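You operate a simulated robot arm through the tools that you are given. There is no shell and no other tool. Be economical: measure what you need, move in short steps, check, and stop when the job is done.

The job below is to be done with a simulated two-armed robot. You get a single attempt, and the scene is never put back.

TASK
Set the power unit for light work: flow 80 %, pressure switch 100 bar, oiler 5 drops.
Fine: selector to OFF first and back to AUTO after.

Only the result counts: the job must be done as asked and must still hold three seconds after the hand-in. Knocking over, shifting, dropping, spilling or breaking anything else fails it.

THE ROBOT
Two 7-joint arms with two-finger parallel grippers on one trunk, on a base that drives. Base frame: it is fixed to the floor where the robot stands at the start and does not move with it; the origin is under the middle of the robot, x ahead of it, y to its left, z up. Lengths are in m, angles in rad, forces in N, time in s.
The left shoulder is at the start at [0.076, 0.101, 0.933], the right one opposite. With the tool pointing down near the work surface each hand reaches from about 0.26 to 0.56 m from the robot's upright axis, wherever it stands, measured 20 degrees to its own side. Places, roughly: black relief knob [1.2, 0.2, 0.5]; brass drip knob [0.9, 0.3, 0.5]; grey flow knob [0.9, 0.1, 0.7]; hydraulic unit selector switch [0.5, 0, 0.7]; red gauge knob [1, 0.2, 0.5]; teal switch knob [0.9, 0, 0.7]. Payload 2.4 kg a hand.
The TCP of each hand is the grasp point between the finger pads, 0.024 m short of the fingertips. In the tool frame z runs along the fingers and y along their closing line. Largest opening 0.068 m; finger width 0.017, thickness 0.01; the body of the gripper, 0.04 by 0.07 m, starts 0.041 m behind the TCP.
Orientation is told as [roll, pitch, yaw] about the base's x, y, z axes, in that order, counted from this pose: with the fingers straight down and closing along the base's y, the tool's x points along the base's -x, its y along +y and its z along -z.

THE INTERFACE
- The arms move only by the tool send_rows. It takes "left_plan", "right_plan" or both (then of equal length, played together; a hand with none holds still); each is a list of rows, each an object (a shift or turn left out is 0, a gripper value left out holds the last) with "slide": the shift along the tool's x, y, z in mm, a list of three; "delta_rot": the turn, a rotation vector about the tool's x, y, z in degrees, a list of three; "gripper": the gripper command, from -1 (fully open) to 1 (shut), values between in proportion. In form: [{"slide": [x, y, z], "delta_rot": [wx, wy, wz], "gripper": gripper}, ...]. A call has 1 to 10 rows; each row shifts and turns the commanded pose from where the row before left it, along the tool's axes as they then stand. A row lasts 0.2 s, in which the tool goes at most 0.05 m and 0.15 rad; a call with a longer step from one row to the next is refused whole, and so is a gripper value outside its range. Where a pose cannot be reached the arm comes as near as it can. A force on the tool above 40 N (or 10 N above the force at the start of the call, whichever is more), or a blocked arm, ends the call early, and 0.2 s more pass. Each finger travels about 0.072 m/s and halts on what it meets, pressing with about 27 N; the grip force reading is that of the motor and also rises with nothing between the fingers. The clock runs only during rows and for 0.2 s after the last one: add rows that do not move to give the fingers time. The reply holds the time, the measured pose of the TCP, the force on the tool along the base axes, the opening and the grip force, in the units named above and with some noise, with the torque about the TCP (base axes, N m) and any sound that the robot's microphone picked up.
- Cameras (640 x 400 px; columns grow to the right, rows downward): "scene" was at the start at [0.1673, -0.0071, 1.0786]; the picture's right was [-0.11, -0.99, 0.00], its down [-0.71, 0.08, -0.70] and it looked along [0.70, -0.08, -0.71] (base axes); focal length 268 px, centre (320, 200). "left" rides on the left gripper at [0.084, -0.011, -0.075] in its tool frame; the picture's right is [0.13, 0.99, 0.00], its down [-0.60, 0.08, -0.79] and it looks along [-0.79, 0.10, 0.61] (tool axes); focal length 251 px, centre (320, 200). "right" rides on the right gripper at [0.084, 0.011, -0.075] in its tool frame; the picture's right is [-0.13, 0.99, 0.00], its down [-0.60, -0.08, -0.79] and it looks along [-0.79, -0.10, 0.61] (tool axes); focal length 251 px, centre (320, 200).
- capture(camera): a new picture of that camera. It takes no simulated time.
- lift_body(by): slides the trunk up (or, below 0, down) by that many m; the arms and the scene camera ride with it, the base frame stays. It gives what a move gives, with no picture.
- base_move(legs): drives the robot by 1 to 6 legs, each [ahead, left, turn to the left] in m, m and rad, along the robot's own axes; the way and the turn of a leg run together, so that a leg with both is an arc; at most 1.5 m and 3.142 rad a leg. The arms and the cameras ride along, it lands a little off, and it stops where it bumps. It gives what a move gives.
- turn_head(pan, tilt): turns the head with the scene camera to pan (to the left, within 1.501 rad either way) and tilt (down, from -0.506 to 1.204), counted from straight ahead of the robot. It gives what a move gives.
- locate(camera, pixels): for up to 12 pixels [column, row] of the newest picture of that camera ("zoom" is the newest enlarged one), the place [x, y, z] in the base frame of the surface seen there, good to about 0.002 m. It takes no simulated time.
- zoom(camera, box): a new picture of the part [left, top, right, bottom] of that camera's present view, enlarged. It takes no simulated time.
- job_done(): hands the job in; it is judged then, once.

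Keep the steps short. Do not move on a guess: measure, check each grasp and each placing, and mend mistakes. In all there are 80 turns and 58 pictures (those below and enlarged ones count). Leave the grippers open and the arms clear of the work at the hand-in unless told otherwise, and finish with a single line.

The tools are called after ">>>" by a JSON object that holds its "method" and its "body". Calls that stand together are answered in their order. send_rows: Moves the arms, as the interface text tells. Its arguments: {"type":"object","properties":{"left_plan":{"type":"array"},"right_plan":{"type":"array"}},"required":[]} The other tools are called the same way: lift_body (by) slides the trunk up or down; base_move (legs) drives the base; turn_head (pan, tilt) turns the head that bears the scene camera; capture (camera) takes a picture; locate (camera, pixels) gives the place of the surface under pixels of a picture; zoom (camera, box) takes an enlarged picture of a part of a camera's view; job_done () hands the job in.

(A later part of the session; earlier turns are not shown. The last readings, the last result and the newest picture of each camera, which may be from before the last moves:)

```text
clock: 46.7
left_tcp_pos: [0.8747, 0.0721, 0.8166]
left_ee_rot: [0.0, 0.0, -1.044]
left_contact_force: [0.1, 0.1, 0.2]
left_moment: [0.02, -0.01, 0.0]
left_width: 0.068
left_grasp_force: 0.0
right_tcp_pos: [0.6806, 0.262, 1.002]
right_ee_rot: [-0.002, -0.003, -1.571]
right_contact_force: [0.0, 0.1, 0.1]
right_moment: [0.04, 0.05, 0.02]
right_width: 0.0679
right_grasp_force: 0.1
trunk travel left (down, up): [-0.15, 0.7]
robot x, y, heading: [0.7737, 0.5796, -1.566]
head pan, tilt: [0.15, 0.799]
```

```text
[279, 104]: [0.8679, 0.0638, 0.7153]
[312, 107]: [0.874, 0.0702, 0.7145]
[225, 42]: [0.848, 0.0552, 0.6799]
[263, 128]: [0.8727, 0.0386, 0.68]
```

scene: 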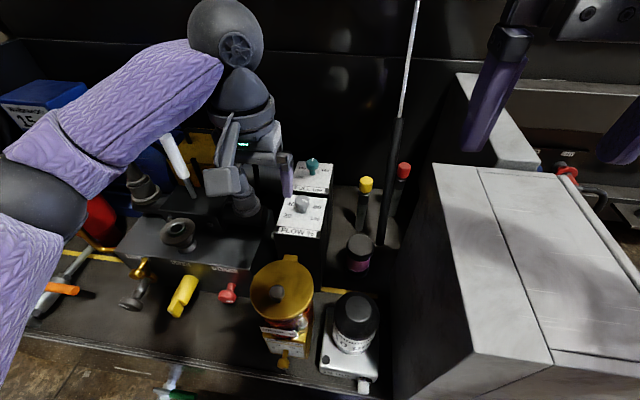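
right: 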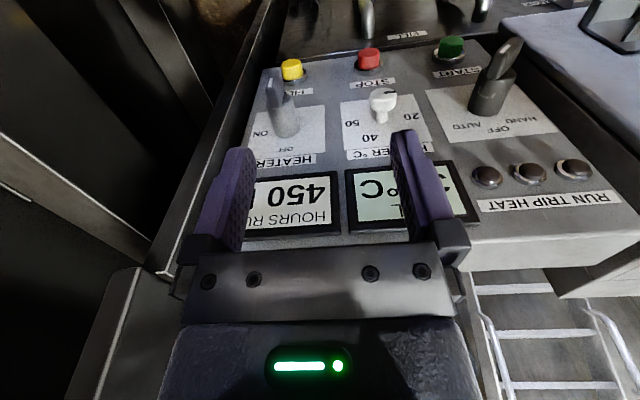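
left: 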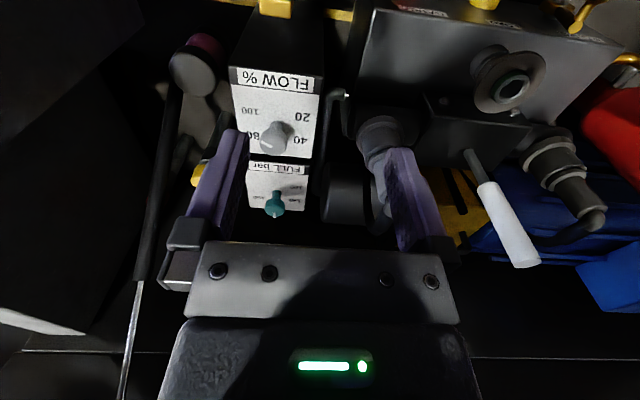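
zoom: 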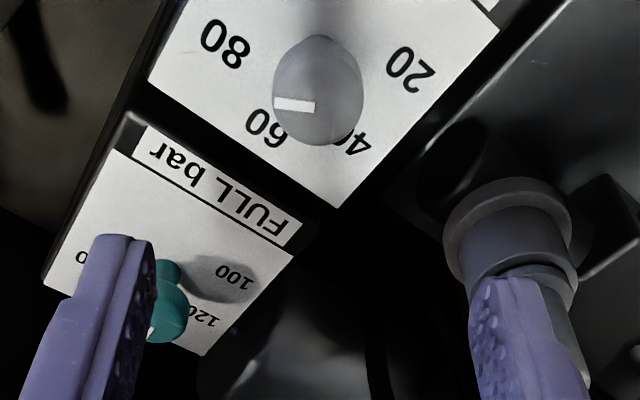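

The mark reads about 45–60°, which is too noisy to trust. I'll take a tighter look.

>>> {"method": "zoom", "body": {"camera": "left", "box": [300, 40, 360, 96]}}

>>> {"method": "locate", "body": {"camera": "zoom", "pixels": [[142, 255], [142, 285], [180, 260], [180, 290], [225, 265], [225, 295], [270, 270], [270, 300], [300, 270], [300, 300]]}}

```text
7.14 times, centred on (330, 68) of left
```

zoom: 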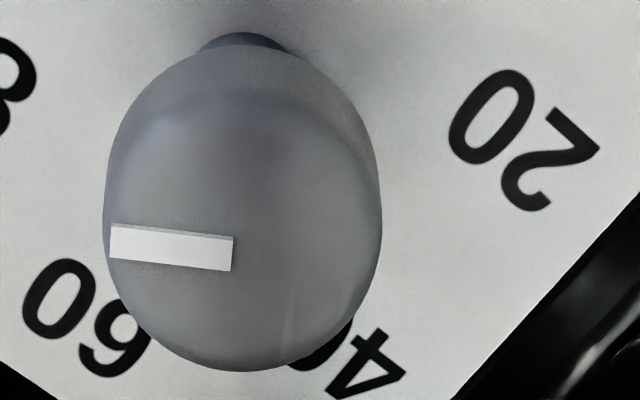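

```text
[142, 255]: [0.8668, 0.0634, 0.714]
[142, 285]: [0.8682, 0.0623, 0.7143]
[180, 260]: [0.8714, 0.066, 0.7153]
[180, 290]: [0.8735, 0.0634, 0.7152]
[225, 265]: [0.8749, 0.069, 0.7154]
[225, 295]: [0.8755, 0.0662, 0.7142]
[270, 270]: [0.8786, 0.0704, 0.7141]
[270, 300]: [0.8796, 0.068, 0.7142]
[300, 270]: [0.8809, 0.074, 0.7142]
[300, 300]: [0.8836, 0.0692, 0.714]
```

By projecting the pixels I get about 58°±3° for the mark against 60° for the 80 label, and the same method gave 116° before the turn. So the flow is at 80. Next I go above the teal knob at (0.876, -0.044) and pre-turn toward -60°.

>>> {"method": "send_rows", "body": {"left_plan": [{"slide": [-33.5, -19.1, 0]}, {"slide": [-33.5, -19.1, 0]}, {"slide": [-33.5, -19.1, 0]}, {"delta_rot": [0, 0, 8.5]}, {"delta_rot": [0, 0, 8.5]}, {"delta_rot": [0, 0, 8.5]}, {"delta_rot": [0, 0, 8.5]}, {"delta_rot": [0, 0, 8.5]}, {"delta_rot": [0, 0, 8.5]}, {"delta_rot": [0, 0, 8.5]}]}}

```text
clock: 48.9
left_tcp_pos: [0.8827, 0.0472, 0.8155]
left_ee_rot: [-0.001, 0.002, -2.085]
left_contact_force: [-0.5, -0.6, 0.2]
left_moment: [0.0, -0.01, 0.01]
left_width: 0.068
left_grasp_force: 0.0
left hand out of reach, approached as far as the arm can: row 1, 2, 3
right_tcp_pos: [0.6786, 0.2608, 1.0013]
right_ee_rot: [-0.004, -0.003, -1.571]
right_contact_force: [-0.1, 0.9, 0.4]
right_moment: [-0.01, 0.01, 0.02]
right_width: 0.0683
right_grasp_force: 0.0
trunk travel left (down, up): [-0.15, 0.7]
robot x, y, heading: [0.7784, 0.5781, -1.568]
head pan, tilt: [0.15, 0.799]
```

The arm ran out of reach at y≈0.047, about 0.455 m from the shoulder. Turning the robot clockwise would bring the left shoulder forward. First I'll raise the left hand's view out of the way and check my base's shape by looking down.

>>> {"method": "turn_head", "body": {"pan": 0.0, "tilt": 1.2}}

>>> {"method": "capture", "body": {"camera": "scene"}}

>>> {"method": "locate", "body": {"camera": "scene", "pixels": [[320, 286], [250, 300], [180, 305], [100, 320], [400, 300], [480, 305], [550, 315], [320, 270], [320, 300], [320, 350], [320, 380]]}}

```text
clock: 49.7
left_tcp_pos: [0.884, 0.0475, 0.8152]
left_ee_rot: [-0.001, 0.001, -2.082]
left_contact_force: [0.1, 0.1, 0.2]
left_moment: [-0.01, 0.02, -0.02]
left_width: 0.068
left_grasp_force: 0.0
right_tcp_pos: [0.6809, 0.2618, 1.0025]
right_ee_rot: [-0.004, -0.004, -1.57]
right_contact_force: [-0.7, 0.7, -0.5]
right_moment: [0.01, -0.01, -0.02]
right_width: 0.0679
right_grasp_force: 0.1
trunk travel left (down, up): [-0.15, 0.7]
robot x, y, heading: [0.7766, 0.5774, -1.568]
head pan, tilt: [0.0, 1.201]
```

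```text
25 pictures are left
```

scene: 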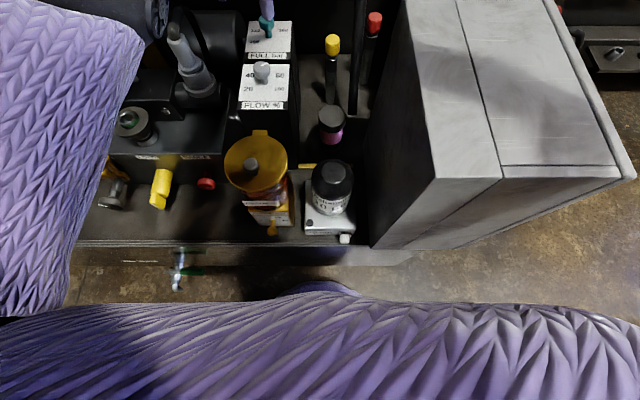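

```text
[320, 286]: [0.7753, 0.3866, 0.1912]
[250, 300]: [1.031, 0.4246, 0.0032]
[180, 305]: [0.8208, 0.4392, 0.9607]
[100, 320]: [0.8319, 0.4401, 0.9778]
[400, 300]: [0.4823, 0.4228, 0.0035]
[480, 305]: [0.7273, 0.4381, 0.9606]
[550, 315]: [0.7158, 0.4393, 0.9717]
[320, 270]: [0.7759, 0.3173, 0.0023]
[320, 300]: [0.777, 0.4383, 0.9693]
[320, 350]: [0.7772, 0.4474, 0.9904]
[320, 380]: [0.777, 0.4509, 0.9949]
```

The base front is rounded, at y≈0.387. I'll raise and retract the left hand above everything, step back a little and to x≈0.856, turn clockwise 0.75, then measure the base edge again.

>>> {"method": "send_rows", "body": {"left_plan": [{"slide": [0, 0, -40]}, {"slide": [26, -15, -38]}, {"slide": [26, -15, -38]}, {"slide": [26, -15, -30]}, {"slide": [26, -15, 0]}, {}]}}

>>> {"method": "base_move", "body": {"legs": [[-0.06, 0.08, 0], [0, 0, -0.75]]}}

>>> {"method": "turn_head", "body": {"pan": 0.75, "tilt": 1.2}}

>>> {"method": "capture", "body": {"camera": "scene"}}

```text
clock: 50.5
left_tcp_pos: [0.8907, 0.0622, 0.8965]
left_ee_rot: [0.014, -0.088, -2.061]
left_contact_force: [2.4, -7.7, -4.2]
left_moment: [0.13, 0.37, -0.62]
left_width: 0.0681
left_grasp_force: 0.1
left hand out of reach, approached as far as the arm can: row 1, 2
right_tcp_pos: [0.6799, 0.2599, 1.0016]
right_ee_rot: [-0.005, -0.002, -1.571]
right_contact_force: [-1.1, -0.5, 0.2]
right_moment: [-0.01, -0.01, 0.02]
right_width: 0.068
right_grasp_force: 0.0
trunk travel left (down, up): [-0.15, 0.7]
robot x, y, heading: [0.7801, 0.5808, -1.568]
head pan, tilt: [0.0, 1.201]
stopped in row 3 (left hand): the force on the tool passed its limit at 107 N (the readings are from after the stop); the commanded pose is now the measured one
```

```text
clock: 53.7
left_tcp_pos: [0.5871, 0.1839, 0.8977]
left_ee_rot: [0.015, -0.089, -2.812]
left_contact_force: [-9.3, -4.5, -7.9]
left_moment: [0.1, 0.03, -0.15]
left_width: 0.0679
left_grasp_force: 0.1
right_tcp_pos: [0.5689, 0.4709, 1.0019]
right_ee_rot: [-0.003, -0.005, -2.321]
right_contact_force: [0.0, 0.0, 0.3]
right_moment: [-0.01, -0.05, 0.03]
right_width: 0.0678
right_grasp_force: 0.1
trunk travel left (down, up): [-0.15, 0.7]
robot x, y, heading: [0.8574, 0.6394, -2.317]
head pan, tilt: [0.0, 1.201]
```

```text
clock: 54.8
left_tcp_pos: [0.587, 0.1825, 0.8979]
left_ee_rot: [0.014, -0.088, -2.811]
left_contact_force: [-9.3, -4.1, -5.3]
left_moment: [0.01, 0.08, -0.1]
left_width: 0.068
left_grasp_force: 0.1
right_tcp_pos: [0.5687, 0.4718, 1.0024]
right_ee_rot: [-0.004, -0.005, -2.321]
right_contact_force: [0.1, 0.2, -0.8]
right_moment: [0.0, 0.0, 0.0]
right_width: 0.0681
right_grasp_force: 0.1
trunk travel left (down, up): [-0.15, 0.7]
robot x, y, heading: [0.859, 0.6388, -2.32]
head pan, tilt: [0.75, 1.201]
```

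```text
24 pictures are left
```

scene: 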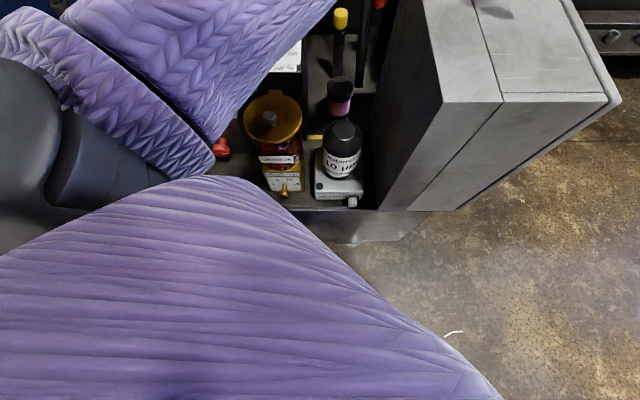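

The left hand met something while rising: 107 N, and some force is still there. I need to see the hand and its surroundings before going on.

>>> {"method": "turn_head", "body": {"pan": 0.3, "tilt": 0.7}}

>>> {"method": "capture", "body": {"camera": "scene"}}

>>> {"method": "capture", "body": {"camera": "left"}}

```text
clock: 55.7
left_tcp_pos: [0.5876, 0.1826, 0.8983]
left_ee_rot: [0.015, -0.089, -2.812]
left_contact_force: [-8.9, -4.4, -6.2]
left_moment: [0.06, 0.02, -0.13]
left_width: 0.0682
left_grasp_force: 0.1
right_tcp_pos: [0.5684, 0.4726, 1.0016]
right_ee_rot: [-0.003, -0.004, -2.322]
right_contact_force: [-0.8, -0.5, -0.2]
right_moment: [-0.05, 0.01, 0.03]
right_width: 0.0681
right_grasp_force: 0.1
trunk travel left (down, up): [-0.15, 0.7]
robot x, y, heading: [0.8554, 0.6375, -2.315]
head pan, tilt: [0.3, 0.7]
```

```text
23 pictures are left
```

scene: 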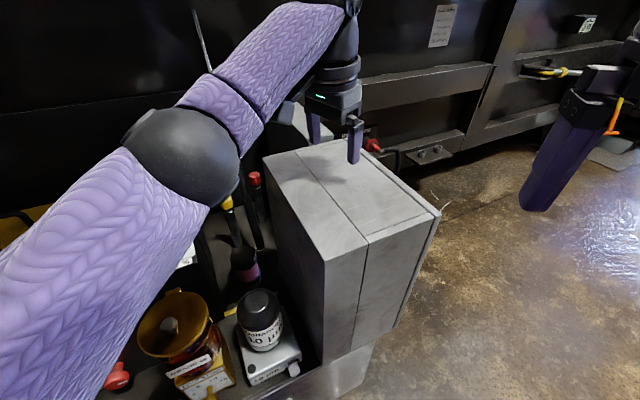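

```text
22 pictures are left
```

left: 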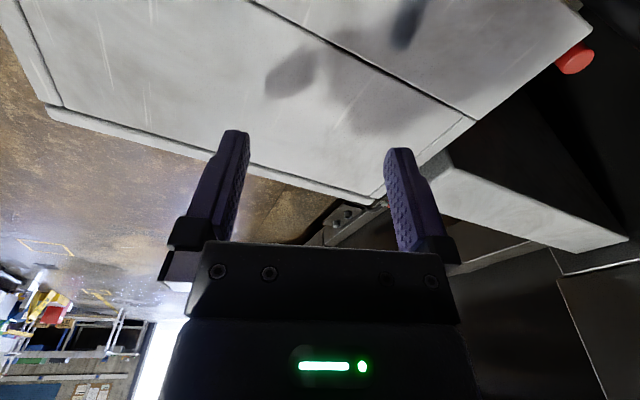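

The fingers are empty and nothing looks disturbed. I'll check the elbow height, then retract the hand gently and see whether the force goes away.

>>> {"method": "locate", "body": {"camera": "scene", "pixels": [[180, 150], [200, 200], [100, 250], [225, 200], [255, 180], [172, 325]]}}

>>> {"method": "send_rows", "body": {"left_plan": [{"slide": [10, 0, -10]}, {"slide": [10, 0, -10]}, {}]}}

```text
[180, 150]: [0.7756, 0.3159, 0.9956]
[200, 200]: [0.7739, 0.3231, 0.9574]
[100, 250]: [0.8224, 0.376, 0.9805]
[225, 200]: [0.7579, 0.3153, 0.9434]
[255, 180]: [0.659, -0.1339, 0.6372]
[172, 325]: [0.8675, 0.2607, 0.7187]
```

```text
clock: 56.0
left_tcp_pos: [0.5882, 0.1828, 0.899]
left_ee_rot: [0.016, -0.099, -2.823]
left_contact_force: [-12.2, 0.0, -7.1]
left_moment: [-0.25, 0.08, 0.38]
left_width: 0.0678
left_grasp_force: 0.0
right_tcp_pos: [0.5678, 0.472, 1.0023]
right_ee_rot: [-0.004, -0.003, -2.321]
right_contact_force: [0.0, 0.2, 0.2]
right_moment: [0.03, 0.02, 0.02]
right_width: 0.0678
right_grasp_force: 0.1
trunk travel left (down, up): [-0.15, 0.7]
robot x, y, heading: [0.8612, 0.6383, -2.317]
head pan, tilt: [0.3, 0.7]
stopped in row 1 (left hand): the force on the tool passed its limit at 70 N (the readings are from after the stop); the commanded pose is now the measured one
```

Up and back is blocked while the elbow is well clear. The camera bracket, yawed -30°, is probably meeting my own forearm. I'll lower slightly and yaw back.

>>> {"method": "send_rows", "body": {"left_plan": [{"slide": [0, 0, 8]}, {"delta_rot": [0, 0, -6]}, {"delta_rot": [0, 0, -8]}, {"delta_rot": [0, 0, -8]}, {"delta_rot": [0, 0, -8]}, {}]}}

```text
clock: 56.5
left_tcp_pos: [0.5864, 0.1823, 0.8925]
left_ee_rot: [0.013, -0.107, -2.79]
left_contact_force: [-3.1, 0.9, -2.2]
left_moment: [-0.06, -0.02, 0.18]
left_width: 0.068
left_grasp_force: 0.2
right_tcp_pos: [0.5687, 0.4732, 1.0024]
right_ee_rot: [-0.006, -0.004, -2.322]
right_contact_force: [0.1, 0.0, -0.6]
right_moment: [0.0, -0.02, -0.01]
right_width: 0.0679
right_grasp_force: 0.0
trunk travel left (down, up): [-0.15, 0.7]
robot x, y, heading: [0.8538, 0.6394, -2.322]
head pan, tilt: [0.3, 0.7]
stopped in row 2 (left hand): the force on the tool passed its limit at 53 N (the readings are from after the stop); the commanded pose is now the measured one
```

Force is nearly gone. I'll continue in smaller steps: down and forward a bit first, then yaw back.

>>> {"method": "send_rows", "body": {"left_plan": [{"slide": [0, 0, 10]}, {"delta_rot": [0, 3, 0]}, {"delta_rot": [0, 3, -4]}, {"delta_rot": [0, 0, -5]}, {"delta_rot": [0, 0, -6]}, {"delta_rot": [0, 0, -6]}, {"delta_rot": [0, 0, -6]}, {}]}}

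```text
clock: 57.5
left_tcp_pos: [0.5849, 0.1818, 0.8815]
left_ee_rot: [0.013, -0.009, -2.658]
left_contact_force: [-5.2, 0.4, -3.4]
left_moment: [-0.23, -0.02, 0.26]
left_width: 0.0679
left_grasp_force: 0.1
right_tcp_pos: [0.5688, 0.4722, 1.0016]
right_ee_rot: [-0.003, -0.005, -2.32]
right_contact_force: [-0.3, 0.7, -0.1]
right_moment: [-0.01, 0.01, -0.02]
right_width: 0.0682
right_grasp_force: 0.0
trunk travel left (down, up): [-0.15, 0.7]
robot x, y, heading: [0.8537, 0.6429, -2.315]
head pan, tilt: [0.3, 0.7]
stopped in row 5 (left hand): the force on the tool passed its limit at 50 N (the readings are from after the stop); the commanded pose is now the measured one
```

Progress, but something still touches. I'll look closely at the wrist.

>>> {"method": "zoom", "body": {"camera": "scene", "box": [240, 0, 440, 190]}}

```text
2.11 times, centred on (340, 95) of scene
```

zoom: 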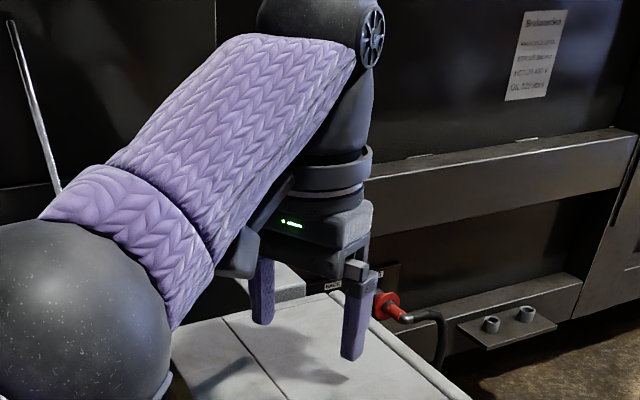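

Confirmed: my camera pod is wedged under my own forearm, and nothing else is involved. I'll lift the trunk 0.1 m for room, then lower the hand relative to it, which flattens the forearm.

>>> {"method": "lift_body", "body": {"by": 0.1}}

>>> {"method": "send_rows", "body": {"left_plan": [{"slide": [0, 0, 10]}, {"slide": [0, 0, 20]}, {"slide": [0, 0, 30]}, {"slide": [0, 0, 20]}, {}]}}

```text
clock: 58.9
left_tcp_pos: [0.5953, 0.1922, 1.0126]
left_ee_rot: [0.035, -0.068, -2.66]
left_contact_force: [-0.2, -0.3, 0.1]
left_moment: [0.01, 0.0, 0.02]
left_width: 0.0679
left_grasp_force: 0.1
right_tcp_pos: [0.5684, 0.4713, 1.1017]
right_ee_rot: [-0.003, -0.003, -2.321]
right_contact_force: [-0.2, 0.1, 0.2]
right_moment: [0.02, 0.0, -0.01]
right_width: 0.0678
right_grasp_force: 0.0
trunk travel left (down, up): [-0.25, 0.6]
robot x, y, heading: [0.854, 0.6406, -2.32]
head pan, tilt: [0.3, 0.7]
```

```text
clock: 60.0
left_tcp_pos: [0.5839, 0.1795, 0.9347]
left_ee_rot: [0.035, -0.066, -2.66]
left_contact_force: [-0.1, 0.6, 0.5]
left_moment: [-0.03, 0.01, -0.01]
left_width: 0.0679
left_grasp_force: 0.1
left hand out of reach, approached as far as the arm can: row 2, 3
right_tcp_pos: [0.569, 0.4723, 1.102]
right_ee_rot: [-0.004, -0.003, -2.323]
right_contact_force: [-0.8, -0.3, 0.3]
right_moment: [-0.02, -0.02, -0.02]
right_width: 0.0682
right_grasp_force: 0.1
trunk travel left (down, up): [-0.25, 0.6]
robot x, y, heading: [0.8591, 0.6389, -2.321]
head pan, tilt: [0.3, 0.7]
```

Free now (forces ≈0). I'll level the hand, swing it at this safe height to about (0.876, 0.09), then drive in to y≈0.545.

>>> {"method": "send_rows", "body": {"left_plan": [{"delta_rot": [2, 3.8, 0]}, {"slide": [31, 30.7, 0]}, {"slide": [31, 30.7, 0]}, {"slide": [31, 30.7, 0]}, {"slide": [31, 30.7, 0]}, {"slide": [31, 30.7, 0]}, {"slide": [31, 30.7, 0]}, {"slide": [31, 30.7, 0]}, {}]}}

>>> {"method": "base_move", "body": {"legs": [[0.069, 0.064, 0]]}}

>>> {"method": "turn_head", "body": {"pan": 0.65, "tilt": 0.85}}

>>> {"method": "capture", "body": {"camera": "scene"}}

```text
clock: 62.0
left_tcp_pos: [0.8463, 0.0417, 0.9421]
left_ee_rot: [0.0, -0.001, -2.657]
left_contact_force: [0.1, -0.4, -0.2]
left_moment: [0.01, 0.0, -0.03]
left_width: 0.0682
left_grasp_force: 0.0
left hand out of reach, approached as far as the arm can: row 1, 2, 3, 4, 5, 6
right_tcp_pos: [0.5699, 0.4722, 1.1021]
right_ee_rot: [-0.002, -0.002, -2.322]
right_contact_force: [0.3, -0.2, -0.6]
right_moment: [0.03, -0.03, 0.05]
right_width: 0.068
right_grasp_force: 0.1
trunk travel left (down, up): [-0.25, 0.6]
robot x, y, heading: [0.8592, 0.6372, -2.321]
head pan, tilt: [0.3, 0.7]
```

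```text
clock: 63.2
left_tcp_pos: [0.8444, -0.0538, 0.9411]
left_ee_rot: [-0.001, -0.002, -2.655]
left_contact_force: [0.0, 0.6, -0.6]
left_moment: [-0.02, -0.03, 0.0]
left_width: 0.0679
left_grasp_force: 0.1
right_tcp_pos: [0.568, 0.379, 1.1024]
right_ee_rot: [-0.005, -0.004, -2.32]
right_contact_force: [0.3, 0.7, 0.0]
right_moment: [0.01, 0.01, -0.02]
right_width: 0.0678
right_grasp_force: 0.1
trunk travel left (down, up): [-0.25, 0.6]
robot x, y, heading: [0.8535, 0.5402, -2.322]
head pan, tilt: [0.3, 0.7]
```

```text
clock: 64.0
left_tcp_pos: [0.844, -0.0531, 0.9413]
left_ee_rot: [-0.001, -0.001, -2.657]
left_contact_force: [0.1, 0.0, -0.2]
left_moment: [0.0, 0.01, -0.01]
left_width: 0.0681
left_grasp_force: 0.1
right_tcp_pos: [0.5685, 0.3775, 1.1024]
right_ee_rot: [-0.004, -0.002, -2.322]
right_contact_force: [-0.7, 0.1, 0.6]
right_moment: [0.01, 0.01, -0.02]
right_width: 0.068
right_grasp_force: 0.2
trunk travel left (down, up): [-0.25, 0.6]
robot x, y, heading: [0.8572, 0.5449, -2.321]
head pan, tilt: [0.649, 0.85]
```

```text
20 pictures are left
```

scene: 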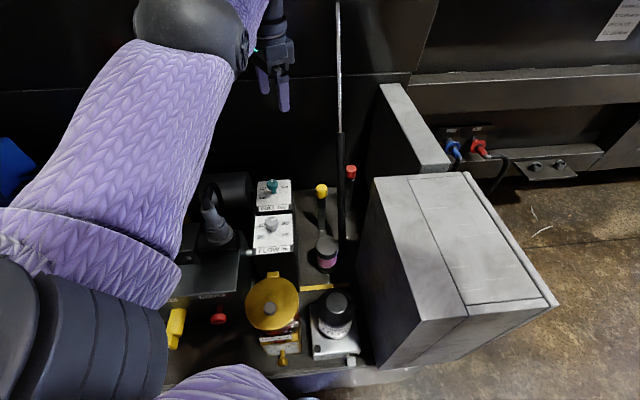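

No bump, and the hand reaches y=-0.053. Before lowering the trunk I'll check how high the forearm and elbow are above the white lever.

>>> {"method": "locate", "body": {"camera": "scene", "pixels": [[150, 100], [100, 200], [60, 240], [20, 220], [80, 340], [20, 320], [180, 280], [272, 187], [270, 222]]}}

>>> {"method": "send_rows", "body": {"left_plan": [{"slide": [32.5, 6.3, 0]}, {}]}}

```text
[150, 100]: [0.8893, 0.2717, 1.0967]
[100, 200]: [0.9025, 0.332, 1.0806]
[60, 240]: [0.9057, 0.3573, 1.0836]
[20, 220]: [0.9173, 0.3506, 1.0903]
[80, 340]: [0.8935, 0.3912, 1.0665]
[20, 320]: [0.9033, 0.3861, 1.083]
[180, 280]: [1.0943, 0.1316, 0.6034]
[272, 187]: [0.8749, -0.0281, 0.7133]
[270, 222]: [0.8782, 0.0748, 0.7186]
```

```text
clock: 64.6
left_tcp_pos: [0.8748, -0.0576, 0.9449]
left_ee_rot: [-0.003, 0.001, -2.658]
left_contact_force: [0.6, 0.1, 0.6]
left_moment: [0.02, 0.01, 0.03]
left_width: 0.0681
left_grasp_force: 0.0
left hand out of reach, approached as far as the arm can: row 1
right_tcp_pos: [0.568, 0.3778, 1.1018]
right_ee_rot: [-0.005, -0.004, -2.323]
right_contact_force: [0.0, -0.1, 0.2]
right_moment: [0.0, -0.03, 0.01]
right_width: 0.0679
right_grasp_force: 0.0
trunk travel left (down, up): [-0.25, 0.6]
robot x, y, heading: [0.8517, 0.5443, -2.316]
head pan, tilt: [0.649, 0.85]
```

Elbow and forearm are at about z 1.08, so the trunk can come down safely. I'll lower it 0.1 m and bring the hand to about z 0.80.

>>> {"method": "lift_body", "body": {"by": -0.1}}

>>> {"method": "send_rows", "body": {"left_plan": [{"slide": [0, 0, 20]}, {"slide": [0, 0, 20]}, {}]}}

```text
clock: 65.9
left_tcp_pos: [0.8672, -0.0659, 0.816]
left_ee_rot: [-0.028, 0.073, -2.658]
left_contact_force: [-1.2, 0.3, 0.1]
left_moment: [-0.02, 0.01, -0.02]
left_width: 0.0681
left_grasp_force: 0.0
right_tcp_pos: [0.5691, 0.3783, 1.0024]
right_ee_rot: [-0.002, -0.006, -2.323]
right_contact_force: [0.0, -0.1, 0.7]
right_moment: [0.0, 0.04, 0.0]
right_width: 0.0679
right_grasp_force: 0.0
trunk travel left (down, up): [-0.15, 0.7]
robot x, y, heading: [0.8542, 0.5457, -2.321]
head pan, tilt: [0.649, 0.85]
```

```text
clock: 66.7
left_tcp_pos: [0.8678, -0.0695, 0.7755]
left_ee_rot: [-0.031, 0.07, -2.659]
left_contact_force: [-0.2, 0.8, -0.1]
left_moment: [0.02, 0.0, 0.01]
left_width: 0.068
left_grasp_force: 0.0
left hand out of reach, approached as far as the arm can: row 2
right_tcp_pos: [0.5683, 0.3784, 1.0026]
right_ee_rot: [-0.003, -0.004, -2.32]
right_contact_force: [0.0, 0.0, 0.6]
right_moment: [0.0, -0.03, 0.01]
right_width: 0.0678
right_grasp_force: 0.1
trunk travel left (down, up): [-0.15, 0.7]
robot x, y, heading: [0.8556, 0.5437, -2.321]
head pan, tilt: [0.649, 0.85]
```

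The reach is fine now. I'll level the hand, centre it over the teal knob and pre-yaw -30°.

>>> {"method": "send_rows", "body": {"left_plan": [{"slide": [19, -19, -10], "delta_rot": [-1.8, -4, 0]}, {}, {"delta_rot": [0, 0, 7.5]}, {"delta_rot": [0, 0, 7.5]}, {"delta_rot": [0, 0, 7.5]}, {"delta_rot": [0, 0, 7.5]}, {}]}}

>>> {"method": "zoom", "body": {"camera": "left", "box": [160, 0, 480, 200]}}

```text
clock: 68.3
left_tcp_pos: [0.873, -0.0795, 0.7888]
left_ee_rot: [0.001, 0.005, 3.101]
left_contact_force: [0.5, -0.4, 0.3]
left_moment: [0.02, 0.01, 0.01]
left_width: 0.0679
left_grasp_force: 0.1
left hand out of reach, approached as far as the arm can: row 1
right_tcp_pos: [0.5684, 0.3778, 1.0025]
right_ee_rot: [-0.002, -0.003, -2.32]
right_contact_force: [0.3, 0.3, 0.7]
right_moment: [0.01, 0.02, -0.02]
right_width: 0.0681
right_grasp_force: 0.0
trunk travel left (down, up): [-0.15, 0.7]
robot x, y, heading: [0.8576, 0.5425, -2.319]
head pan, tilt: [0.649, 0.85]
```

```text
2.00 times, centred on (320, 100) of left
```

zoom: 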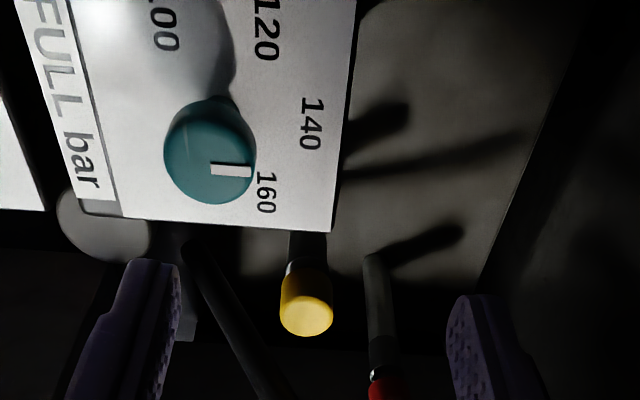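

I see the teal knob at zoom (210,150), with its mark pointing at 140. I'll measure its top.

>>> {"method": "locate", "body": {"camera": "zoom", "pixels": [[170, 155], [250, 160], [210, 195], [210, 150], [212, 168], [250, 171], [210, 115]]}}

```text
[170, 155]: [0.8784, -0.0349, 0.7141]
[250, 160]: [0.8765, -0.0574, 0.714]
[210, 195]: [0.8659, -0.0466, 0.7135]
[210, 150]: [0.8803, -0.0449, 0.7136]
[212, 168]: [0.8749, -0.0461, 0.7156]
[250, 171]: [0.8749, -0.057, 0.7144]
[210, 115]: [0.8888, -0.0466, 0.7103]
```

The knob centre is (0.876, -0.045), with the mark at 0°, i.e. 140. I'll move sideways onto it.

>>> {"method": "send_rows", "body": {"left_plan": [{"slide": [1.6, -17.3, 0]}, {"slide": [0, -17.3, 0]}, {}]}}

```text
clock: 69.1
left_tcp_pos: [0.8724, -0.0797, 0.7882]
left_ee_rot: [0.002, 0.002, 3.103]
left_contact_force: [0.2, -0.8, -0.5]
left_moment: [0.01, 0.02, -0.02]
left_width: 0.0681
left_grasp_force: 0.0
left hand out of reach, approached as far as the arm can: row 1, 2
right_tcp_pos: [0.5691, 0.3784, 1.0021]
right_ee_rot: [-0.004, -0.005, -2.323]
right_contact_force: [0.2, 0.4, 0.3]
right_moment: [0.02, -0.02, -0.02]
right_width: 0.068
right_grasp_force: 0.0
trunk travel left (down, up): [-0.15, 0.7]
robot x, y, heading: [0.8533, 0.5451, -2.318]
head pan, tilt: [0.649, 0.85]
```

The commanded pose still lies beyond reach, left over from before. I'll keep stepping toward +y until the hand follows.

>>> {"method": "send_rows", "body": {"left_plan": [{"slide": [0, -20, 0]}, {"slide": [0, -10, 0]}, {}]}}

```text
clock: 69.9
left_tcp_pos: [0.8716, -0.0794, 0.7896]
left_ee_rot: [0.003, 0.004, 3.104]
left_contact_force: [-0.6, -0.5, -0.4]
left_moment: [0.01, -0.01, 0.02]
left_width: 0.0679
left_grasp_force: 0.1
left hand out of reach, approached as far as the arm can: row 1, 2
right_tcp_pos: [0.5682, 0.377, 1.0018]
right_ee_rot: [-0.004, -0.005, -2.322]
right_contact_force: [1.1, 0.6, -0.2]
right_moment: [0.02, 0.01, 0.04]
right_width: 0.068
right_grasp_force: 0.1
trunk travel left (down, up): [-0.15, 0.7]
robot x, y, heading: [0.8523, 0.5452, -2.319]
head pan, tilt: [0.649, 0.85]
```

The hand won't follow inward. The arm looks stuck nearly straight. I'll try a sideways and upward move to unlock the elbow, watching the response.

>>> {"method": "send_rows", "body": {"left_plan": [{"slide": [0, 0, -40]}, {"slide": [-30, 0, -30]}, {"slide": [-30, -30, 0]}, {"slide": [0, -40, 0]}, {}]}}

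>>> {"method": "turn_head", "body": {"pan": 0.9, "tilt": 0.5}}

>>> {"method": "capture", "body": {"camera": "scene"}}

```text
clock: 71.1
left_tcp_pos: [0.8049, -0.0542, 0.8705]
left_ee_rot: [0.0, 0.006, 3.104]
left_contact_force: [0.8, 0.3, -0.4]
left_moment: [-0.01, -0.04, 0.01]
left_width: 0.0677
left_grasp_force: 0.0
left hand out of reach, approached as far as the arm can: row 2, 3, 4
right_tcp_pos: [0.5689, 0.3788, 1.0031]
right_ee_rot: [-0.004, -0.004, -2.32]
right_contact_force: [0.7, -0.9, 0.0]
right_moment: [0.02, 0.01, 0.02]
right_width: 0.0679
right_grasp_force: 0.0
trunk travel left (down, up): [-0.15, 0.7]
robot x, y, heading: [0.8554, 0.5472, -2.322]
head pan, tilt: [0.649, 0.85]
```

```text
clock: 72.0
left_tcp_pos: [0.8054, -0.0548, 0.8703]
left_ee_rot: [-0.002, 0.004, 3.105]
left_contact_force: [0.3, 0.0, 0.2]
left_moment: [0.02, 0.0, -0.02]
left_width: 0.0681
left_grasp_force: 0.0
right_tcp_pos: [0.5673, 0.377, 1.002]
right_ee_rot: [-0.003, -0.003, -2.321]
right_contact_force: [0.2, 1.0, -0.3]
right_moment: [0.01, 0.01, -0.04]
right_width: 0.0679
right_grasp_force: 0.1
trunk travel left (down, up): [-0.15, 0.7]
robot x, y, heading: [0.8558, 0.5442, -2.321]
head pan, tilt: [0.901, 0.499]
```

```text
18 pictures are left
```

scene: 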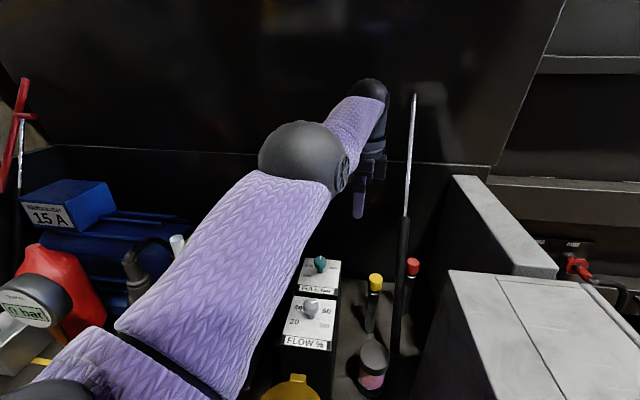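

The upper arm and forearm are almost straight and the hand is yawed about -90° relative to the arm, so a wrist limit is likely. I'll yaw the hand back the other way (the pod swings to +y, away from the rod) and see if it frees.

>>> {"method": "send_rows", "body": {"left_plan": [{"slide": [20, 0, 0], "delta_rot": [0, 0, -8]}, {"delta_rot": [0, 0, -8]}, {"delta_rot": [0, 0, -8]}, {"delta_rot": [0, 0, -8]}, {"delta_rot": [0, 0, -8]}, {"delta_rot": [0, 0, -8]}, {"delta_rot": [0, 0, -8]}, {"delta_rot": [0, 0, -8]}, {"delta_rot": [0, 0, -8]}, {}]}}

```text
clock: 74.2
left_tcp_pos: [0.8234, -0.0605, 0.872]
left_ee_rot: [0.004, -0.002, -1.921]
left_contact_force: [0.2, -0.1, -0.1]
left_moment: [-0.02, 0.0, 0.01]
left_width: 0.0682
left_grasp_force: 0.0
left hand out of reach, approached as far as the arm can: row 1
right_tcp_pos: [0.5686, 0.3771, 1.0027]
right_ee_rot: [-0.003, -0.003, -2.32]
right_contact_force: [-0.5, -0.6, -1.1]
right_moment: [-0.01, -0.01, -0.01]
right_width: 0.068
right_grasp_force: 0.0
trunk travel left (down, up): [-0.15, 0.7]
robot x, y, heading: [0.8541, 0.5429, -2.319]
head pan, tilt: [0.901, 0.499]
```

Yaw moved freely. Now I'll test an inward slide of 30 mm.

>>> {"method": "send_rows", "body": {"left_plan": [{"slide": [15, 0, 0]}, {"slide": [15, 0, 0]}, {}]}}

```text
clock: 75.0
left_tcp_pos: [0.8262, -0.0588, 0.8794]
left_ee_rot: [0.003, 0.0, -1.923]
left_contact_force: [0.3, 0.6, 0.4]
left_moment: [0.03, 0.0, 0.02]
left_width: 0.068
left_grasp_force: 0.0
left hand out of reach, approached as far as the arm can: row 1, 2
right_tcp_pos: [0.5676, 0.3775, 1.0021]
right_ee_rot: [-0.002, -0.004, -2.322]
right_contact_force: [-0.2, 0.3, -0.3]
right_moment: [-0.04, 0.01, 0.0]
right_width: 0.0679
right_grasp_force: 0.0
trunk travel left (down, up): [-0.15, 0.7]
robot x, y, heading: [0.8547, 0.5475, -2.319]
head pan, tilt: [0.901, 0.499]
```

Still held at a constant distance from the shoulder. I'll test whether tilting the hand (fingers leaning forward) frees it.

>>> {"method": "send_rows", "body": {"left_plan": [{"delta_rot": [0, -8, 0]}, {"delta_rot": [0, -8, 0]}, {"slide": [20, 0, 0]}, {"slide": [20, 0, 0]}, {}]}}

```text
clock: 76.2
left_tcp_pos: [0.8201, -0.1014, 0.8891]
left_ee_rot: [0.002, -0.28, -1.925]
left_contact_force: [0.4, -0.3, -0.4]
left_moment: [0.03, 0.01, -0.03]
left_width: 0.068
left_grasp_force: 0.1
left hand out of reach, approached as far as the arm can: row 1, 2, 3, 4
right_tcp_pos: [0.5678, 0.3774, 1.0018]
right_ee_rot: [-0.004, -0.005, -2.321]
right_contact_force: [-0.3, 0.1, 0.3]
right_moment: [0.0, 0.02, -0.02]
right_width: 0.0679
right_grasp_force: 0.1
trunk travel left (down, up): [-0.15, 0.7]
robot x, y, heading: [0.8566, 0.5425, -2.321]
head pan, tilt: [0.901, 0.499]
```

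The wrist stays at one radius. The elbow seems locked straight, so I'll give it a sustained inward command to see whether it creeps out of the straight position.

>>> {"method": "send_rows", "body": {"left_plan": [{"slide": [45, 0, 0], "delta_rot": [0, 8, 0]}, {"slide": [45, 0, 0], "delta_rot": [0, 8, 0]}, {"slide": [48, 0, 0]}, {"slide": [48, 0, 0]}, {"slide": [48, 0, 0]}, {"slide": [48, 0, 0]}, {"slide": [48, 0, 0]}, {"slide": [48, 0, 0]}, {"slide": [48, 0, 0]}, {}]}}

```text
clock: 77.9
left_tcp_pos: [0.9002, -0.0463, 0.9485]
left_ee_rot: [0.006, -0.011, -1.92]
left_contact_force: [3.5, -4.1, -3.7]
left_moment: [-0.07, 0.33, -0.45]
left_width: 0.0681
left_grasp_force: 0.0
left hand out of reach, approached as far as the arm can: row 1, 2, 3, 4, 5, 6, 7, 8
right_tcp_pos: [0.5679, 0.3784, 1.0017]
right_ee_rot: [-0.004, -0.004, -2.322]
right_contact_force: [1.1, 0.5, -0.5]
right_moment: [-0.02, 0.02, -0.02]
right_width: 0.0679
right_grasp_force: 0.0
trunk travel left (down, up): [-0.15, 0.7]
robot x, y, heading: [0.8569, 0.5445, -2.321]
head pan, tilt: [0.901, 0.499]
stopped in row 8 (left hand): the force on the tool passed its limit at 63 N (the readings are from after the stop); the commanded pose is now the measured one
```

The arm is locked straight, but it still yaws and swings freely. I can use that: the straight arm reaches farther, and I can place the hand with the base and descend with the trunk. First I swing the hand down to about z 0.80.

>>> {"method": "send_rows", "body": {"left_plan": [{"slide": [0, 0, 30]}, {"slide": [0, 0, 40]}, {"slide": [0, 0, 40]}, {"slide": [0, 0, 40]}, {}]}}

```text
clock: 79.1
left_tcp_pos: [0.8978, -0.0817, 0.8084]
left_ee_rot: [0.004, -0.009, -1.919]
left_contact_force: [-0.5, -0.1, -0.2]
left_moment: [-0.01, 0.0, -0.04]
left_width: 0.0678
left_grasp_force: 0.1
left hand out of reach, approached as far as the arm can: row 1, 2, 3, 4
right_tcp_pos: [0.5684, 0.3783, 1.0024]
right_ee_rot: [-0.004, -0.004, -2.323]
right_contact_force: [0.4, -1.0, 0.1]
right_moment: [0.01, 0.0, -0.01]
right_width: 0.0682
right_grasp_force: 0.0
trunk travel left (down, up): [-0.15, 0.7]
robot x, y, heading: [0.8583, 0.5451, -2.322]
head pan, tilt: [0.901, 0.499]
```

I'll shift the base so the hand comes over (0.876, -0.045), then pre-yaw the hand.

>>> {"method": "base_move", "body": {"legs": [[-0.012, -0.041, 0]]}}

>>> {"method": "send_rows", "body": {"left_plan": [{"delta_rot": [0, 0, 8]}, {"delta_rot": [0, 0, 8]}, {"delta_rot": [0, 0, 8]}, {"delta_rot": [0, 0, 8]}, {"delta_rot": [0, 0, 8]}, {"delta_rot": [0, 0, 8]}, {"delta_rot": [0, 0, 8]}, {"delta_rot": [0, 0, 8]}, {}]}}

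>>> {"method": "zoom", "body": {"camera": "left", "box": [160, 0, 480, 200]}}

```text
clock: 80.0
left_tcp_pos: [0.8772, -0.0441, 0.8092]
left_ee_rot: [0.005, -0.009, -1.919]
left_contact_force: [0.4, -0.6, 0.1]
left_moment: [0.02, 0.04, 0.03]
left_width: 0.068
left_grasp_force: 0.1
right_tcp_pos: [0.5459, 0.4142, 1.0033]
right_ee_rot: [-0.004, -0.002, -2.322]
right_contact_force: [-0.2, -0.8, 0.3]
right_moment: [0.02, 0.03, 0.01]
right_width: 0.0679
right_grasp_force: 0.0
trunk travel left (down, up): [-0.15, 0.7]
robot x, y, heading: [0.8311, 0.583, -2.319]
head pan, tilt: [0.901, 0.499]
```

```text
clock: 82.0
left_tcp_pos: [0.875, -0.0452, 0.8085]
left_ee_rot: [0.01, 0.0, -3.037]
left_contact_force: [0.1, -0.2, 0.0]
left_moment: [0.01, -0.02, 0.02]
left_width: 0.068
left_grasp_force: 0.0
right_tcp_pos: [0.5474, 0.4138, 1.0022]
right_ee_rot: [-0.004, -0.003, -2.322]
right_contact_force: [-0.8, -0.3, 1.2]
right_moment: [-0.01, 0.01, 0.01]
right_width: 0.068
right_grasp_force: 0.0
trunk travel left (down, up): [-0.15, 0.7]
robot x, y, heading: [0.8311, 0.5821, -2.32]
head pan, tilt: [0.901, 0.499]
```

```text
2.00 times, centred on (320, 100) of left
```

zoom: 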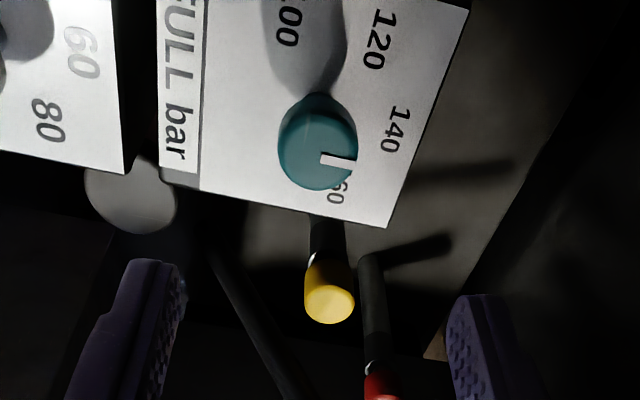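

The hand is centred over the knob. I'll lower the trunk 0.06 first and check for drift.

>>> {"method": "lift_body", "body": {"by": -0.06}}

```text
clock: 83.0
left_tcp_pos: [0.8733, -0.0506, 0.7297]
left_ee_rot: [-0.027, 0.04, -3.04]
left_contact_force: [-0.2, 0.6, 0.6]
left_moment: [0.02, -0.03, -0.01]
left_width: 0.0679
left_grasp_force: 0.0
right_tcp_pos: [0.5464, 0.4143, 0.9429]
right_ee_rot: [-0.005, -0.006, -2.324]
right_contact_force: [-0.3, 0.3, 0.7]
right_moment: [-0.03, -0.02, 0.01]
right_width: 0.068
right_grasp_force: 0.1
trunk travel left (down, up): [-0.09, 0.76]
robot x, y, heading: [0.834, 0.5834, -2.321]
head pan, tilt: [0.901, 0.499]
```

The trunk move tilted the hand slightly (0.04 rad) and shifted it -5 mm in y. The fingers already straddle the knob top with about 20 mm gaps. I'll level, nudge the base 6 mm and re-measure.

>>> {"method": "send_rows", "body": {"left_plan": [{"delta_rot": [-1.5, -2.3, 0]}, {}]}}

>>> {"method": "base_move", "body": {"legs": [[-0.006, -0.002, 0]]}}

```text
clock: 83.6
left_tcp_pos: [0.8725, -0.0538, 0.7291]
left_ee_rot: [-0.001, -0.001, -3.036]
left_contact_force: [-0.7, 0.3, -0.5]
left_moment: [0.02, 0.02, -0.02]
left_width: 0.0681
left_grasp_force: 0.0
left hand out of reach, approached as far as the arm can: row 1
right_tcp_pos: [0.5472, 0.4132, 0.9419]
right_ee_rot: [-0.004, -0.004, -2.321]
right_contact_force: [-0.3, -0.4, 0.1]
right_moment: [-0.01, -0.02, -0.01]
right_width: 0.0677
right_grasp_force: 0.0
trunk travel left (down, up): [-0.09, 0.76]
robot x, y, heading: [0.8366, 0.5816, -2.322]
head pan, tilt: [0.901, 0.499]
```

```text
clock: 84.3
left_tcp_pos: [0.875, -0.0489, 0.7296]
left_ee_rot: [-0.002, -0.002, -3.034]
left_contact_force: [-0.5, 0.4, 0.0]
left_moment: [-0.04, 0.03, 0.0]
left_width: 0.0681
left_grasp_force: 0.0
right_tcp_pos: [0.5492, 0.4203, 0.9415]
right_ee_rot: [-0.004, -0.004, -2.32]
right_contact_force: [0.5, 0.5, -0.1]
right_moment: [0.02, -0.03, 0.0]
right_width: 0.068
right_grasp_force: 0.0
trunk travel left (down, up): [-0.09, 0.76]
robot x, y, heading: [0.8373, 0.5871, -2.318]
head pan, tilt: [0.901, 0.499]
```

4 mm remain. I'll make one more small base nudge, then descend 18 mm with the arm.

>>> {"method": "base_move", "body": {"legs": [[-0.004, -0.002, 0]]}}

>>> {"method": "send_rows", "body": {"left_plan": [{"slide": [0, 0, 9]}, {"slide": [0, 0, 9]}, {}]}}

```text
clock: 85.0
left_tcp_pos: [0.8769, -0.0447, 0.73]
left_ee_rot: [-0.001, 0.0, -3.035]
left_contact_force: [0.3, -0.4, 0.2]
left_moment: [0.02, -0.02, 0.01]
left_width: 0.0679
left_grasp_force: 0.0
right_tcp_pos: [0.55, 0.4235, 0.9415]
right_ee_rot: [-0.002, -0.004, -2.322]
right_contact_force: [-0.7, 0.2, -0.1]
right_moment: [-0.01, 0.01, -0.01]
right_width: 0.0679
right_grasp_force: 0.0
trunk travel left (down, up): [-0.09, 0.76]
robot x, y, heading: [0.8359, 0.5904, -2.322]
head pan, tilt: [0.901, 0.499]
```

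```text
clock: 85.8
left_tcp_pos: [0.8761, -0.0447, 0.7125]
left_ee_rot: [-0.003, 0.0, -3.037]
left_contact_force: [-0.8, -0.1, 0.2]
left_moment: [-0.02, 0.0, 0.0]
left_width: 0.0678
left_grasp_force: 0.0
right_tcp_pos: [0.5496, 0.4251, 0.942]
right_ee_rot: [-0.003, -0.002, -2.322]
right_contact_force: [0.3, 0.4, 0.2]
right_moment: [-0.01, -0.01, -0.01]
right_width: 0.068
right_grasp_force: 0.0
trunk travel left (down, up): [-0.09, 0.76]
robot x, y, heading: [0.84, 0.5916, -2.316]
head pan, tilt: [0.901, 0.499]
```

The pose is exact: (0.876, -0.045, 0.7125). I'll close and turn the first 45°.

>>> {"method": "send_rows", "body": {"left_plan": [{"gripper": 0}, {"gripper": 1}, {}, {}, {"delta_rot": [0, 0, -7.5]}, {"delta_rot": [0, 0, -7.5]}, {"delta_rot": [0, 0, -7.5]}, {"delta_rot": [0, 0, -7.5]}, {"delta_rot": [0, 0, -7.5]}, {"delta_rot": [0, 0, -7.5]}]}}

```text
clock: 88.0
left_tcp_pos: [0.8767, -0.0464, 0.7123]
left_ee_rot: [0.001, -0.001, -2.246]
left_contact_force: [1.5, -9.4, 8.0]
left_moment: [0.01, 0.04, 0.0]
left_width: 0.0275
left_grasp_force: 42.0
right_tcp_pos: [0.5499, 0.4247, 0.9418]
right_ee_rot: [-0.007, -0.004, -2.32]
right_contact_force: [0.3, 0.4, 0.2]
right_moment: [0.03, -0.02, 0.0]
right_width: 0.0679
right_grasp_force: 0.0
trunk travel left (down, up): [-0.09, 0.76]
robot x, y, heading: [0.8365, 0.594, -2.32]
head pan, tilt: [0.901, 0.499]
```

Holding at 27.5 mm with low forces, turned 45°. I'll do the remaining 75°.

>>> {"method": "send_rows", "body": {"left_plan": [{"delta_rot": [0, 0, -7.5]}, {"delta_rot": [0, 0, -7.5]}, {"delta_rot": [0, 0, -7.5]}, {"delta_rot": [0, 0, -7.5]}, {"delta_rot": [0, 0, -7.5]}, {"delta_rot": [0, 0, -7.5]}, {"delta_rot": [0, 0, -7.5]}, {"delta_rot": [0, 0, -7.5]}, {"delta_rot": [0, 0, -7.5]}, {"delta_rot": [0, 0, -7.5]}]}}

```text
clock: 90.2
left_tcp_pos: [0.8771, -0.0447, 0.7123]
left_ee_rot: [0.003, 0.001, -0.94]
left_contact_force: [2.9, -16.6, 11.6]
left_moment: [-0.51, -0.35, 0.04]
left_width: 0.0272
left_grasp_force: 42.6
right_tcp_pos: [0.5501, 0.4241, 0.9438]
right_ee_rot: [-0.006, -0.003, -2.321]
right_contact_force: [-0.7, 0.9, 1.3]
right_moment: [-0.03, 0.0, 0.0]
right_width: 0.0684
right_grasp_force: 0.0
trunk travel left (down, up): [-0.09, 0.76]
robot x, y, heading: [0.8352, 0.5918, -2.324]
head pan, tilt: [0.901, 0.499]
```

Turned exactly 120°. I'll open, rise straight up and read the mark.

>>> {"method": "send_rows", "body": {"left_plan": [{"gripper": -1}, {}, {}, {"slide": [0, 0, -15]}, {"slide": [0, 0, -20]}, {}]}}

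>>> {"method": "lift_body", "body": {"by": 0.12}}

>>> {"method": "zoom", "body": {"camera": "left", "box": [160, 0, 480, 200]}}

```text
clock: 91.6
left_tcp_pos: [0.8764, -0.0427, 0.7467]
left_ee_rot: [0.001, 0.001, -0.941]
left_contact_force: [0.1, 0.3, 0.2]
left_moment: [0.0, 0.03, -0.02]
left_width: 0.0681
left_grasp_force: 0.0
right_tcp_pos: [0.5501, 0.4253, 0.9424]
right_ee_rot: [-0.004, -0.004, -2.321]
right_contact_force: [0.0, 0.0, 0.1]
right_moment: [0.01, 0.02, 0.02]
right_width: 0.0678
right_grasp_force: 0.1
trunk travel left (down, up): [-0.09, 0.76]
robot x, y, heading: [0.8373, 0.5931, -2.322]
head pan, tilt: [0.901, 0.499]
```

```text
clock: 93.1
left_tcp_pos: [0.8848, -0.0346, 0.9064]
left_ee_rot: [-0.101, -0.02, -0.94]
left_contact_force: [-0.1, -0.2, -0.2]
left_moment: [-0.01, -0.01, -0.02]
left_width: 0.068
left_grasp_force: 0.1
right_tcp_pos: [0.5507, 0.4242, 1.0619]
right_ee_rot: [-0.005, -0.005, -2.322]
right_contact_force: [0.2, 0.5, 0.2]
right_moment: [0.01, 0.0, -0.02]
right_width: 0.0677
right_grasp_force: 0.0
trunk travel left (down, up): [-0.21, 0.64]
robot x, y, heading: [0.8382, 0.5936, -2.321]
head pan, tilt: [0.901, 0.499]
```

```text
2.00 times, centred on (320, 100) of left
```

zoom: 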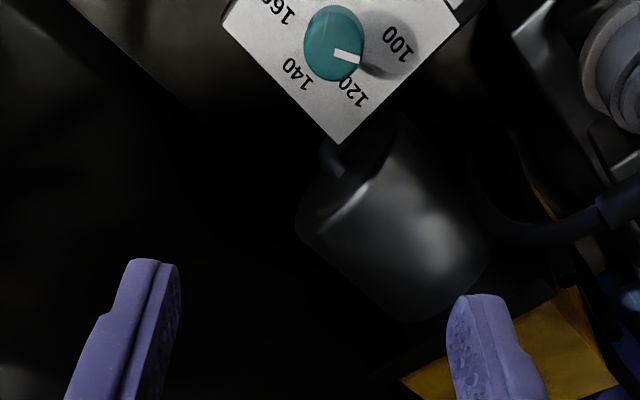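

The mark is parallel to the direction of the 100 label (slope 17° against 15° from the dial centre), so the switch is at 100. Next is the drip knob, with the right hand. I'll raise the left hand a bit, back away and turn partly so the right shoulder faces the oiler.

>>> {"method": "send_rows", "body": {"left_plan": [{"slide": [0, 0, -20]}, {"slide": [0, 0, -25]}, {}]}}

>>> {"method": "base_move", "body": {"legs": [[-0.16, 0.031, 0], [0, 0, 0.42]]}}

>>> {"method": "lift_body", "body": {"by": -0.08}}

>>> {"method": "turn_head", "body": {"pan": 0.1, "tilt": 0.9}}

>>> {"method": "capture", "body": {"camera": "scene"}}

```text
clock: 93.9
left_tcp_pos: [0.8912, -0.0238, 0.9496]
left_ee_rot: [-0.103, -0.018, -0.939]
left_contact_force: [0.1, -0.2, 0.1]
left_moment: [0.0, 0.0, -0.01]
left_width: 0.0678
left_grasp_force: 0.1
left hand out of reach, approached as far as the arm can: row 2
right_tcp_pos: [0.5497, 0.426, 1.063]
right_ee_rot: [-0.003, -0.004, -2.32]
right_contact_force: [0.4, 0.1, -0.1]
right_moment: [-0.04, -0.01, 0.0]
right_width: 0.068
right_grasp_force: 0.1
trunk travel left (down, up): [-0.21, 0.64]
robot x, y, heading: [0.8367, 0.5915, -2.317]
head pan, tilt: [0.901, 0.499]
```

```text
clock: 96.6
left_tcp_pos: [1.2708, 0.1495, 0.9501]
left_ee_rot: [-0.102, -0.019, -0.52]
left_contact_force: [0.3, 0.3, 0.4]
left_moment: [0.01, -0.01, 0.0]
left_width: 0.0681
left_grasp_force: 0.1
right_tcp_pos: [0.7775, 0.4184, 1.0612]
right_ee_rot: [-0.005, -0.004, -1.9]
right_contact_force: [0.1, -0.3, 0.8]
right_moment: [0.0, 0.02, 0.0]
right_width: 0.0678
right_grasp_force: 0.1
trunk travel left (down, up): [-0.21, 0.64]
robot x, y, heading: [0.9692, 0.69, -1.895]
head pan, tilt: [0.901, 0.499]
```

```text
clock: 97.8
left_tcp_pos: [1.2706, 0.1496, 0.8697]
left_ee_rot: [-0.104, -0.02, -0.52]
left_contact_force: [0.2, 0.9, 0.4]
left_moment: [-0.02, 0.0, 0.04]
left_width: 0.0679
left_grasp_force: 0.0
right_tcp_pos: [0.7775, 0.4195, 0.9822]
right_ee_rot: [-0.005, -0.005, -1.902]
right_contact_force: [0.5, 0.1, 1.3]
right_moment: [-0.03, -0.01, 0.01]
right_width: 0.0681
right_grasp_force: 0.1
trunk travel left (down, up): [-0.13, 0.72]
robot x, y, heading: [0.9736, 0.6897, -1.902]
head pan, tilt: [0.901, 0.499]
```

```text
clock: 98.9
left_tcp_pos: [1.2706, 0.1497, 0.8682]
left_ee_rot: [-0.104, -0.019, -0.519]
left_contact_force: [0.5, 0.1, 0.4]
left_moment: [0.01, 0.02, 0.01]
left_width: 0.0681
left_grasp_force: 0.0
right_tcp_pos: [0.7776, 0.4188, 0.983]
right_ee_rot: [-0.004, -0.003, -1.9]
right_contact_force: [0.2, -0.1, -0.1]
right_moment: [-0.02, 0.01, 0.03]
right_width: 0.068
right_grasp_force: 0.1
trunk travel left (down, up): [-0.13, 0.72]
robot x, y, heading: [0.9716, 0.689, -1.896]
head pan, tilt: [0.099, 0.901]
```

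```text
15 pictures are left
```

scene: 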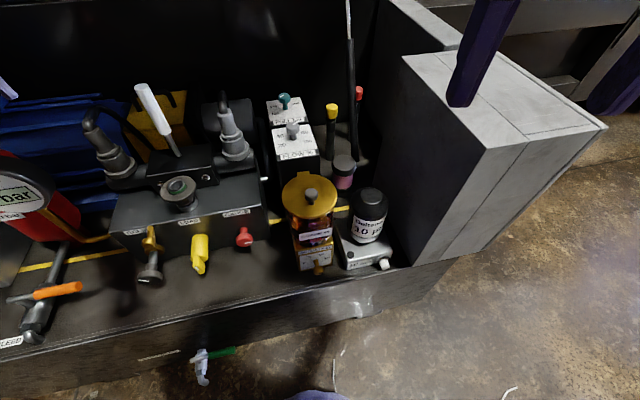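

A clear view. I'll zoom in on the drip knob around (318,262) and measure it.

>>> {"method": "zoom", "body": {"camera": "scene", "box": [290, 235, 346, 280]}}

>>> {"method": "locate", "body": {"camera": "zoom", "pixels": [[320, 340], [320, 365], [300, 355], [350, 350], [320, 310], [320, 280], [320, 380]]}}

```text
8.89 times, centred on (318, 258) of scene
```

zoom: 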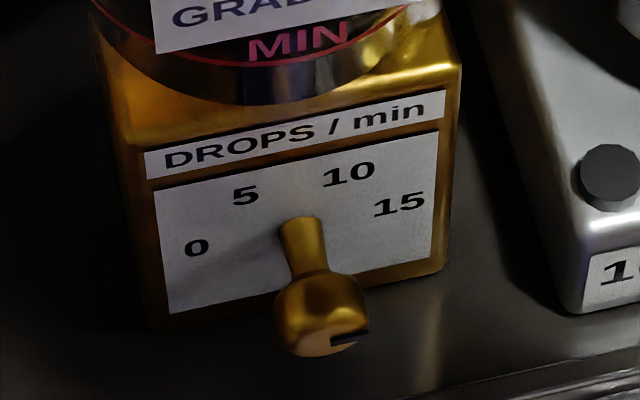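

```text
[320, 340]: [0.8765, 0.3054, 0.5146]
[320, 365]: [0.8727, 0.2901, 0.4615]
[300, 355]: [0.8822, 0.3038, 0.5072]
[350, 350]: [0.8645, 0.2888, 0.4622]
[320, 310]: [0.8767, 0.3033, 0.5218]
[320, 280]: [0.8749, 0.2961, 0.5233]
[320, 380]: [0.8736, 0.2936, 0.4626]
```

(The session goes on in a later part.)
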